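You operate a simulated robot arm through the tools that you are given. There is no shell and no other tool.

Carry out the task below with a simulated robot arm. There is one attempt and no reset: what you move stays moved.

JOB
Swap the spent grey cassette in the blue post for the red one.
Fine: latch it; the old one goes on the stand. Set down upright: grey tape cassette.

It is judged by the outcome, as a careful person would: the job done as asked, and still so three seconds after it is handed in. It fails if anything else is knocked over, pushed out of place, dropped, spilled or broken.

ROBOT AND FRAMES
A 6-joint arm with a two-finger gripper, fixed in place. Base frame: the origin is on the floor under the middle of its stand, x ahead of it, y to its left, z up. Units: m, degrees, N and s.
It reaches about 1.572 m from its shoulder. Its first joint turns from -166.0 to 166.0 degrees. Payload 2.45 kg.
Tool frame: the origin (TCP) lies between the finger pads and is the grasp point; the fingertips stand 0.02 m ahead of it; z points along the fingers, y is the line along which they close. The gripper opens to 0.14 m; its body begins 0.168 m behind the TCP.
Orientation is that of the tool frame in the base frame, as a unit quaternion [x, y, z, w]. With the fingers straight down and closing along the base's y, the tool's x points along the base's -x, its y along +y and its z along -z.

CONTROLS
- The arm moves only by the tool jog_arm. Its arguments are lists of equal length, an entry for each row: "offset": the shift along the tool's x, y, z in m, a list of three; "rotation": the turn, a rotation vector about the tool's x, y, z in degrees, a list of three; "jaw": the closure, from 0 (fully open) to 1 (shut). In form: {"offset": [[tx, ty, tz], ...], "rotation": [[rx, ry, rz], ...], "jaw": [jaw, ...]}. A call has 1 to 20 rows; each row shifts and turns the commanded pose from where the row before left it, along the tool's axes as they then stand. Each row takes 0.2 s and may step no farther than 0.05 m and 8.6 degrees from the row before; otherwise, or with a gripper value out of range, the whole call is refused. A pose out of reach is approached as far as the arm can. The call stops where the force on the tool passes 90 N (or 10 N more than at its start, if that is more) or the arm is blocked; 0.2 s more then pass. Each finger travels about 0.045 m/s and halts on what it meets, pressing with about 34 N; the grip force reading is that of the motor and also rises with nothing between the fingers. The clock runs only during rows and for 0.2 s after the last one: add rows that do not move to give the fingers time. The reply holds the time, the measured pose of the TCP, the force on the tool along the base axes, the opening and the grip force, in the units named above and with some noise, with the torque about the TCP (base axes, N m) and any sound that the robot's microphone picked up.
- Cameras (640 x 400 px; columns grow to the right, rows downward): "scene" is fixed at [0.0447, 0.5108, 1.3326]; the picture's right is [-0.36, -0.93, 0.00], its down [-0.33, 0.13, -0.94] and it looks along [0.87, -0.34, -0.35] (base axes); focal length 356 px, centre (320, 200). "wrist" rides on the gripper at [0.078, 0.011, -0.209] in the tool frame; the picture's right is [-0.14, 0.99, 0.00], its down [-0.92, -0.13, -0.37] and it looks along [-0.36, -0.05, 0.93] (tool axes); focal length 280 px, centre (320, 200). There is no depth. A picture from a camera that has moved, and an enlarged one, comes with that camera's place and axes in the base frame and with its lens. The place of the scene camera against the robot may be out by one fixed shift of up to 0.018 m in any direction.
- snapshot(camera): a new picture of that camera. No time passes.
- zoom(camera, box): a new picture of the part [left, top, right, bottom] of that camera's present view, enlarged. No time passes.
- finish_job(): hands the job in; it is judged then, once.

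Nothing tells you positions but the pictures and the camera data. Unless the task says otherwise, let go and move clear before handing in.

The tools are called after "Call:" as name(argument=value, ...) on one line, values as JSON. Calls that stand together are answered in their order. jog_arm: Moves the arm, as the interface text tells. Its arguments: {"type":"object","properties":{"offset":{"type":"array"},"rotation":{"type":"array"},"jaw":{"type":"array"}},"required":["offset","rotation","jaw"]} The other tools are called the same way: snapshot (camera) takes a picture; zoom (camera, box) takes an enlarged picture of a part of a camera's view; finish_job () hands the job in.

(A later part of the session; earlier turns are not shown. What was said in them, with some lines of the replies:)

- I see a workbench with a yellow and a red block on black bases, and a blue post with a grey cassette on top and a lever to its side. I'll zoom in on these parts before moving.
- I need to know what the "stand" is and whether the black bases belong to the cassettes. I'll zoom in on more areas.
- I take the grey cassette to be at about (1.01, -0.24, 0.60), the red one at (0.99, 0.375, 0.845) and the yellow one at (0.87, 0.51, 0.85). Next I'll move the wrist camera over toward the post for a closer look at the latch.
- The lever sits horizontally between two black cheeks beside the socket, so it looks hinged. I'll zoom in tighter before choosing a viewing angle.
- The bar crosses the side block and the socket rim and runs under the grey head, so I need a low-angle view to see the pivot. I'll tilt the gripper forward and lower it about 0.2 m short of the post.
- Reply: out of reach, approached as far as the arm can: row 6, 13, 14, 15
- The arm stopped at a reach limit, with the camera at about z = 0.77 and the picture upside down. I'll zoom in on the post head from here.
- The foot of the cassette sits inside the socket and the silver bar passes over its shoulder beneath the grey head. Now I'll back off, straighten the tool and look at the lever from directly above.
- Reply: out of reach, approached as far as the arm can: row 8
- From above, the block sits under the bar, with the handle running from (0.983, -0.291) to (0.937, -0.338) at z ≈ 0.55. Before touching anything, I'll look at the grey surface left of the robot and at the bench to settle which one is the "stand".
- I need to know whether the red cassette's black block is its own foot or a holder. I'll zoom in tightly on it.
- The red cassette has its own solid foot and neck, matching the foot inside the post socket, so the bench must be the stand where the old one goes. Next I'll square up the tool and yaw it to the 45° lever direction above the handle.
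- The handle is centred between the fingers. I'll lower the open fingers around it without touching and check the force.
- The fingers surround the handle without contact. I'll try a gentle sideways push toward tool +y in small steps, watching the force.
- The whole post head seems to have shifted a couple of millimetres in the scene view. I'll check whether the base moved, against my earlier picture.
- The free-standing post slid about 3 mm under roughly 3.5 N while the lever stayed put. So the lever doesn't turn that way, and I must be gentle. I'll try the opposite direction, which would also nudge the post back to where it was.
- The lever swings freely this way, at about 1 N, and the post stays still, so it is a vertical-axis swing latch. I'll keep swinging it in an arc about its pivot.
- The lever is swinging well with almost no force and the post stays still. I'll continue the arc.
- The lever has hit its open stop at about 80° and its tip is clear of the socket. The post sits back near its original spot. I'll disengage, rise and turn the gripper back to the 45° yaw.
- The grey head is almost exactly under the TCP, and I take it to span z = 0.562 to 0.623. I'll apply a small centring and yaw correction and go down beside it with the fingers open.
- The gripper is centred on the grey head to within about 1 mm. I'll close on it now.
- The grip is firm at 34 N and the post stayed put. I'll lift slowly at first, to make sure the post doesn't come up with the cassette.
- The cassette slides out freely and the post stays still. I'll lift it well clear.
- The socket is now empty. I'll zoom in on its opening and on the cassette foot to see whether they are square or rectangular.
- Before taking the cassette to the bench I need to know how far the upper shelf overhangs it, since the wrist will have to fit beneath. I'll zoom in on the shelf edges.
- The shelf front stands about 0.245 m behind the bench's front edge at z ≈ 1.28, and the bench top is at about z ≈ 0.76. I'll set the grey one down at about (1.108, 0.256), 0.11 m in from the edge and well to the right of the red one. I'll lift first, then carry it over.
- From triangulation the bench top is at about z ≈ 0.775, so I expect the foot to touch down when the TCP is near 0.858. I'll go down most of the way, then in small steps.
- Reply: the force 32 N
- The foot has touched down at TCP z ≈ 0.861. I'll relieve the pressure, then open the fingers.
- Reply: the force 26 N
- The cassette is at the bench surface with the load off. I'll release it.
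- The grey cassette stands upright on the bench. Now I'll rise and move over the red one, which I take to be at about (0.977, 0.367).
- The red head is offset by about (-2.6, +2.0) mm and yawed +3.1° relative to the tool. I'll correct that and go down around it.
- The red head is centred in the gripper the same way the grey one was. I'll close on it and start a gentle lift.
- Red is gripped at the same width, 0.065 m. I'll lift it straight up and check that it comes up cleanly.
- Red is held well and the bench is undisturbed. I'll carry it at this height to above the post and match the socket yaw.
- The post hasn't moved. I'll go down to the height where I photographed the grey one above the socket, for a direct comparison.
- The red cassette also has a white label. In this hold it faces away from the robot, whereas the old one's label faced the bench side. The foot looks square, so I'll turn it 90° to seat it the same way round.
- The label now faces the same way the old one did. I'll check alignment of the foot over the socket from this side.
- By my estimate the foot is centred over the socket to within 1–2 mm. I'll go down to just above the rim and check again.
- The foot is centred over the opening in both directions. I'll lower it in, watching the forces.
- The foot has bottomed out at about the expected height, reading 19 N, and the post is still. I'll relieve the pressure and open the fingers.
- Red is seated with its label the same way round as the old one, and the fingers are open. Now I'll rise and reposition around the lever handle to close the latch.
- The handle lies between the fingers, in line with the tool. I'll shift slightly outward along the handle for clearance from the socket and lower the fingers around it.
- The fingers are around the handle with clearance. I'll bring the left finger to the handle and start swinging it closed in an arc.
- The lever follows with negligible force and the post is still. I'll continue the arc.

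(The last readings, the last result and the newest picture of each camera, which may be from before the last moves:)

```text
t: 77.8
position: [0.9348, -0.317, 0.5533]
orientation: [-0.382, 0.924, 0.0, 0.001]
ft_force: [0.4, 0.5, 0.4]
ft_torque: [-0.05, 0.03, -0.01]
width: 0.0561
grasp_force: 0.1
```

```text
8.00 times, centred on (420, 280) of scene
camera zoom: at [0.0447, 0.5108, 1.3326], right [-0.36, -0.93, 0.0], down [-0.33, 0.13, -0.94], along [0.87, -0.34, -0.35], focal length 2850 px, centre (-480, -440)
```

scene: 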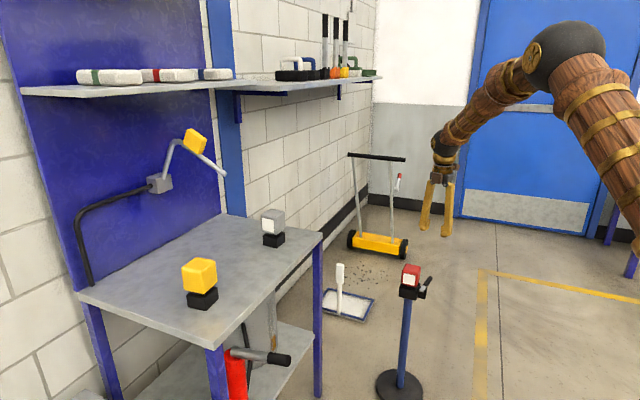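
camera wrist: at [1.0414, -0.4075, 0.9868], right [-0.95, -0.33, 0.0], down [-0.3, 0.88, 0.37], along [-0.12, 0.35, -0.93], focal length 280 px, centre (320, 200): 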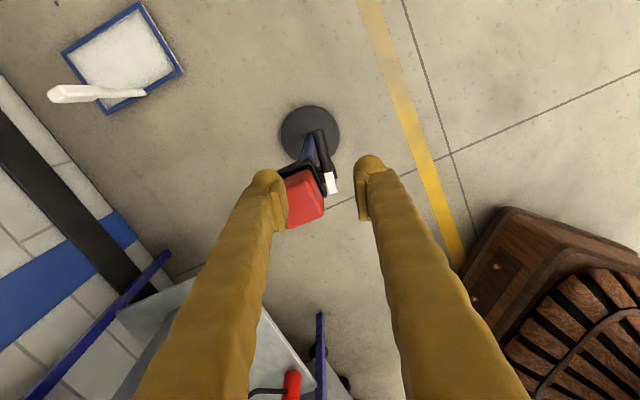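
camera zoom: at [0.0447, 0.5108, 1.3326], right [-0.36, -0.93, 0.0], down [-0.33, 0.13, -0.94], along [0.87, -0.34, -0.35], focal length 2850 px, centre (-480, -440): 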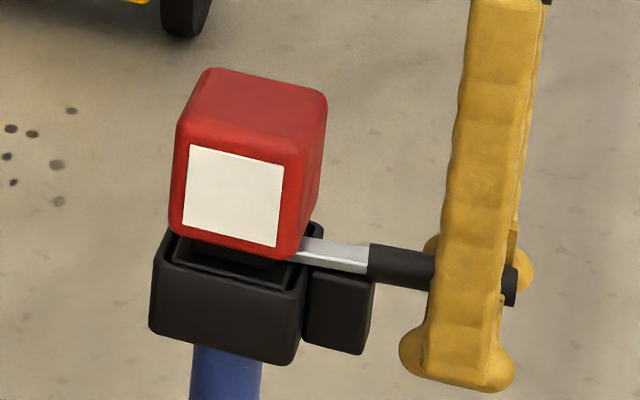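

Call:
jog_arm(offset=[[-0.0007, 0.0021, 0], [-0.0007, 0.0021, 0], [0, 0, 0]], rotation=[[0, 0, 2], [0, 0, 2], [0, 0, 0]], jaw=[0.6, 0.6, 0.6])

Call:
zoom(camera="scene", box=[390, 255, 450, 305])

Call:
zoom(camera="wrist", box=[240, 130, 400, 400])

```text
t: 78.6
position: [0.935, -0.3119, 0.5543]
orientation: [-0.351, 0.937, 0.0, 0.0]
ft_force: [0.1, 0.1, -0.4]
ft_torque: [0.02, -0.01, 0.01]
width: 0.0559
grasp_force: 0.3
```

```text
8.00 times, centred on (420, 280) of scene
camera zoom: at [0.0447, 0.5108, 1.3326], right [-0.36, -0.93, 0.0], down [-0.33, 0.13, -0.94], along [0.87, -0.34, -0.35], focal length 2850 px, centre (-480, -440)
```

zoom: 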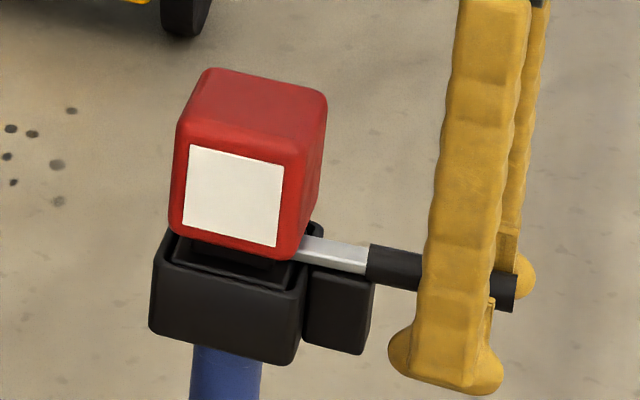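

```text
1.48 times, centred on (320, 265) of wrist
camera zoom: at [0.8685, -0.3575, 0.7631], right [-0.55, 0.84, 0.0], down [0.78, 0.51, 0.37], along [0.31, 0.2, -0.93], focal length 415 px, centre (320, 104)
```

zoom: 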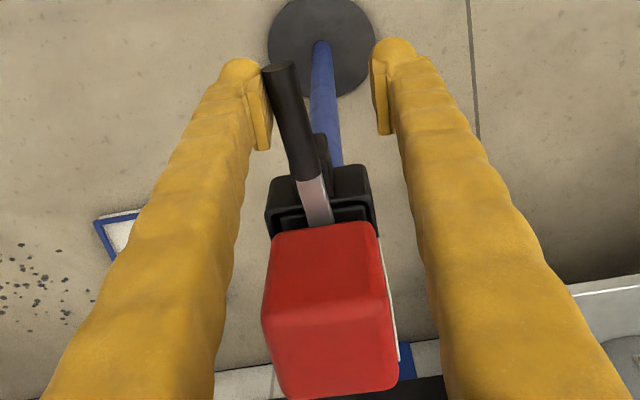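

Call:
jog_arm(offset=[[-0.0004, 0.0016, 0], [0, 0, 0]], rotation=[[0, 0, 1.5], [0, 0, 0]], jaw=[0.6, 0.6])

Call:
zoom(camera="scene", box=[390, 255, 450, 305])

```text
t: 79.2
position: [0.9344, -0.3115, 0.5546]
orientation: [-0.339, 0.941, 0.001, -0.001]
ft_force: [0.4, 0.6, -0.5]
ft_torque: [0.03, -0.02, -0.01]
width: 0.0559
grasp_force: 0.0
```

```text
8.00 times, centred on (420, 280) of scene
camera zoom: at [0.0447, 0.5108, 1.3326], right [-0.36, -0.93, 0.0], down [-0.33, 0.13, -0.94], along [0.87, -0.34, -0.35], focal length 2850 px, centre (-480, -440)
```

zoom: 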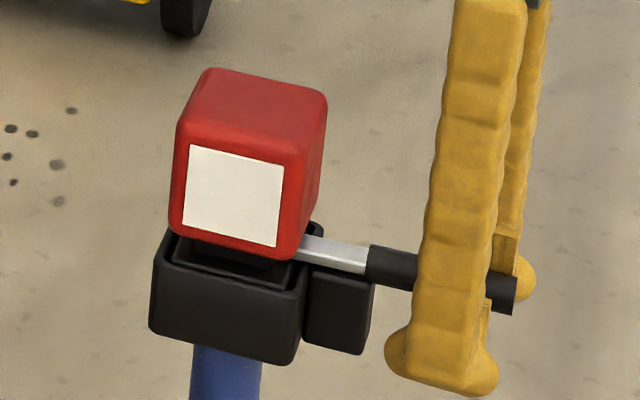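

Call:
jog_arm(offset=[[0, 0.001, 0], [0, 0.001, 0], [0, 0, 0]], rotation=[[0, 0, 0.5], [0, 0, 0.5], [0, 0, 0]], jaw=[0.6, 0.6, 0.6])

Call:
zoom(camera="scene", box=[390, 255, 450, 305])

```text
t: 80.0
position: [0.9318, -0.3082, 0.5545]
orientation: [-0.33, 0.944, 0.002, -0.001]
ft_force: [2.1, -1.9, -0.5]
ft_torque: [-0.02, -0.03, 0.06]
width: 0.0577
grasp_force: 0.7
```

```text
8.00 times, centred on (420, 280) of scene
camera zoom: at [0.0447, 0.5108, 1.3326], right [-0.36, -0.93, 0.0], down [-0.33, 0.13, -0.94], along [0.87, -0.34, -0.35], focal length 2850 px, centre (-480, -440)
```

zoom: 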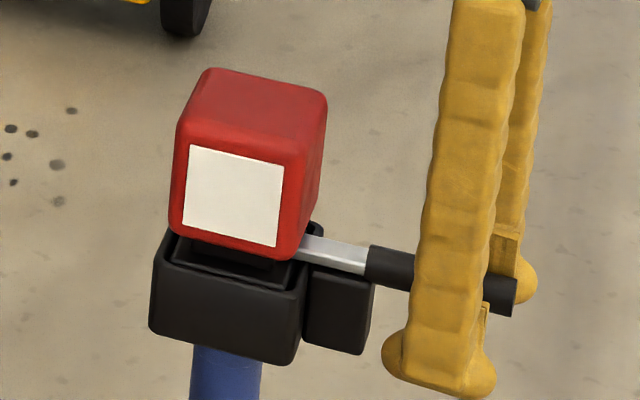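

The lever has reached its closed stop, with a light 2.8 N reaction and no post movement. I'll back the finger off, centre around the handle and rise clear.

Call:
jog_arm(offset=[[0, -0.006, 0], [0, -0.013, 0], [0, 0, -0.02], [0, 0, -0.04], [0, 0, -0.045], [0, 0, -0.045], [0, 0, -0.045], [0, 0, 0]], rotation=[[0, 0, 0], [0, 0, 0], [0, 0, 0], [0, 0, 0], [0, 0, 0], [0, 0, 0], [0, 0, 0], [0, 0, 0]], jaw=[0.6, 0.6, 0.6, 0.6, 0.6, 0.6, 0.6, 0.6])

Call:
zoom(camera="scene", box=[390, 255, 450, 305])

Call:
zoom(camera="wrist", box=[240, 90, 400, 290])

Call:
zoom(camera="scene", box=[200, 280, 440, 400])

```text
t: 81.8
position: [0.9452, -0.3251, 0.7504]
orientation: [-0.33, 0.944, 0.001, 0.0]
ft_force: [1.5, -0.5, -0.9]
ft_torque: [0.02, -0.01, -0.01]
width: 0.0561
grasp_force: 0.0
```

```text
8.00 times, centred on (420, 280) of scene
camera zoom: at [0.0447, 0.5108, 1.3326], right [-0.36, -0.93, 0.0], down [-0.33, 0.13, -0.94], along [0.87, -0.34, -0.35], focal length 2850 px, centre (-480, -440)
```

zoom: 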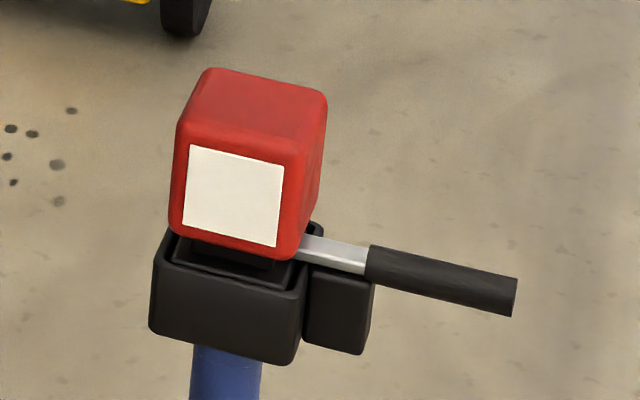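

```text
2.00 times, centred on (320, 190) of wrist
camera zoom: at [0.8773, -0.3676, 0.9592], right [-0.51, 0.86, 0.0], down [0.8, 0.47, 0.37], along [0.32, 0.19, -0.93], focal length 561 px, centre (320, 220)
```

zoom: 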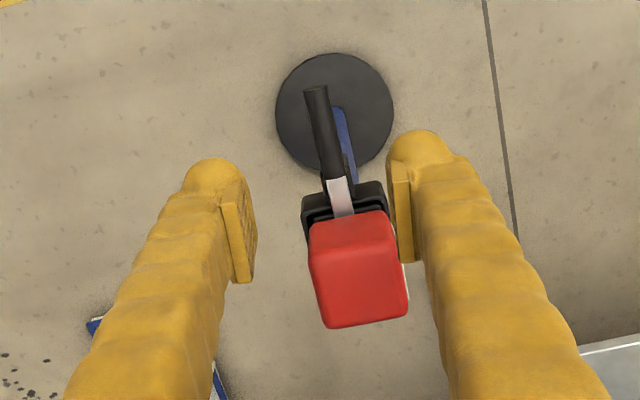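

```text
2.67 times, centred on (320, 340) of scene
camera zoom: at [0.0447, 0.5108, 1.3326], right [-0.36, -0.93, 0.0], down [-0.33, 0.13, -0.94], along [0.87, -0.34, -0.35], focal length 950 px, centre (320, -173)
```

zoom: 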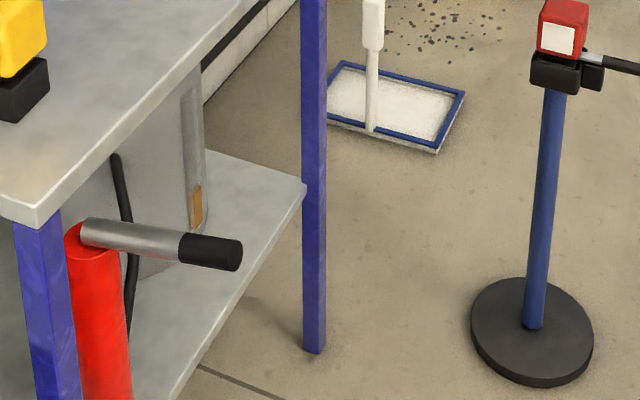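

The lever is at the same closed angle as at the start, the red cassette sits at the same height in the socket as the old one did, and the post stands. I'll raise the arm well clear and do a final check of everything.

Call:
jog_arm(offset=[[0, 0, -0.045], [0, 0, -0.045], [0, 0, -0.045], [0, 0, -0.045], [0, 0, -0.045], [0, 0, -0.045], [0.045, 0, 0], [0.045, 0, 0], [0.045, 0, 0], [0, 0, 0]], rotation=[[0, 0, 0], [0, 0, 0], [0, 0, 0], [0, 0, 0], [0, 0, 0], [0, 0, 0], [0, 0, 0], [0, 0, 0], [0, 0, 0], [0, 0, 0]], jaw=[0.3, 0.3, 0.3, 0.3, 0.3, 0.3, 0.3, 0.3, 0.3, 0.3])

Call:
snapshot(camera="scene")

Call:
zoom(camera="scene", box=[170, 190, 310, 320])

Call:
zoom(camera="scene", box=[395, 272, 427, 300])

Call:
zoom(camera="scene", box=[390, 255, 450, 305])

```text
t: 84.0
position: [0.839, -0.4077, 1.0198]
orientation: [-0.329, 0.944, 0.001, 0.0]
ft_force: [-0.3, 0.1, -0.8]
ft_torque: [0.03, 0.0, 0.03]
width: 0.098
grasp_force: 0.0
```

```text
taken
```

scene: 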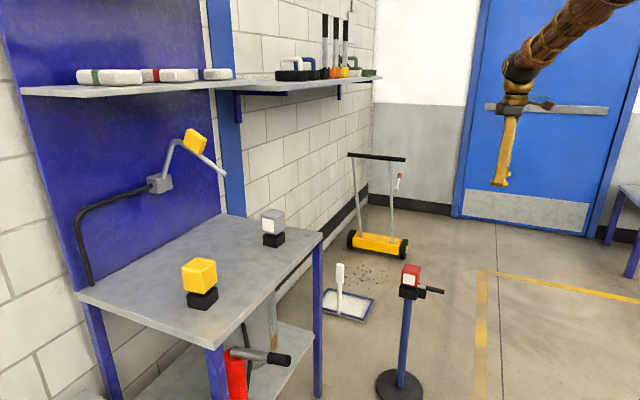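

```text
3.08 times, centred on (240, 255) of scene
camera zoom: at [0.0447, 0.5108, 1.3326], right [-0.36, -0.93, 0.0], down [-0.33, 0.13, -0.94], along [0.87, -0.34, -0.35], focal length 1096 px, centre (566, 31)
```

zoom: 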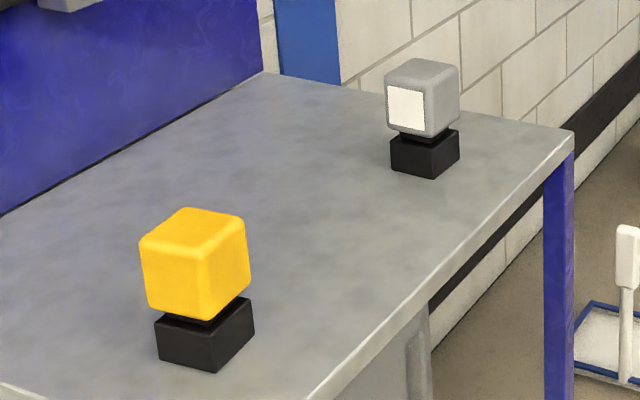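

```text
14.29 times, centred on (411, 286) of scene
camera zoom: at [0.0447, 0.5108, 1.3326], right [-0.36, -0.93, 0.0], down [-0.33, 0.13, -0.94], along [0.87, -0.34, -0.35], focal length 5089 px, centre (-980, -1029)
```

zoom: 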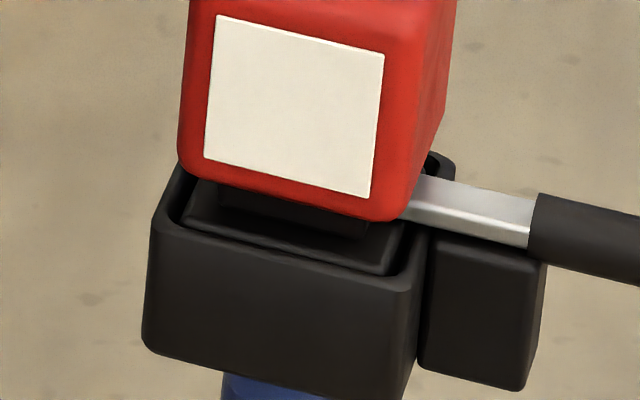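

```text
8.00 times, centred on (420, 280) of scene
camera zoom: at [0.0447, 0.5108, 1.3326], right [-0.36, -0.93, 0.0], down [-0.33, 0.13, -0.94], along [0.87, -0.34, -0.35], focal length 2850 px, centre (-480, -440)
```

zoom: 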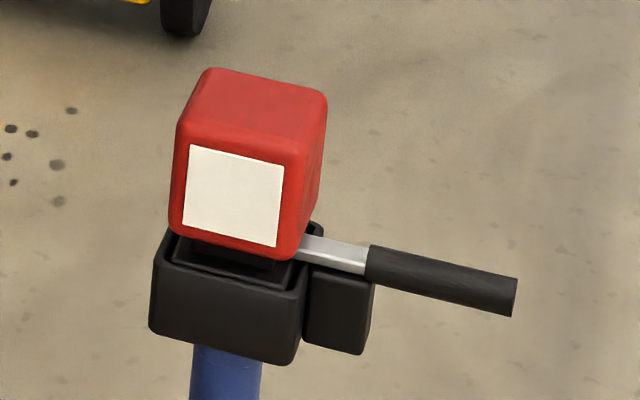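

The red cassette is seated in the blue post with the lever closed exactly as it was at first. The grey one stands upright on the bench, the yellow one is untouched and the arm is clear, so I'm handing in.

Call:
finish_job()

```text
The job is handed in.
```

The swap is done and handed in. The red cassette is in the blue post with the lever closed, and the spent grey one is standing upright on the bench.

- **Red cassette:** It sits at the same height in the socket as the grey one did, with its label facing the same way. The lever is back at its original closed angle. I heard no click when it closed, so I judged it latched by the angle and by the light resistance at the end of its travel.
- **Grey cassette:** I took "the stand" to be the bench the red one came from. The grey one is near the bench's right-hand end, clear of the yellow one.
- **Post position:** The post is free-standing and slid about 3 mm when I first pushed the lever the wrong way. I left it there; it is upright.

Nothing else was touched, and the arm is clear.
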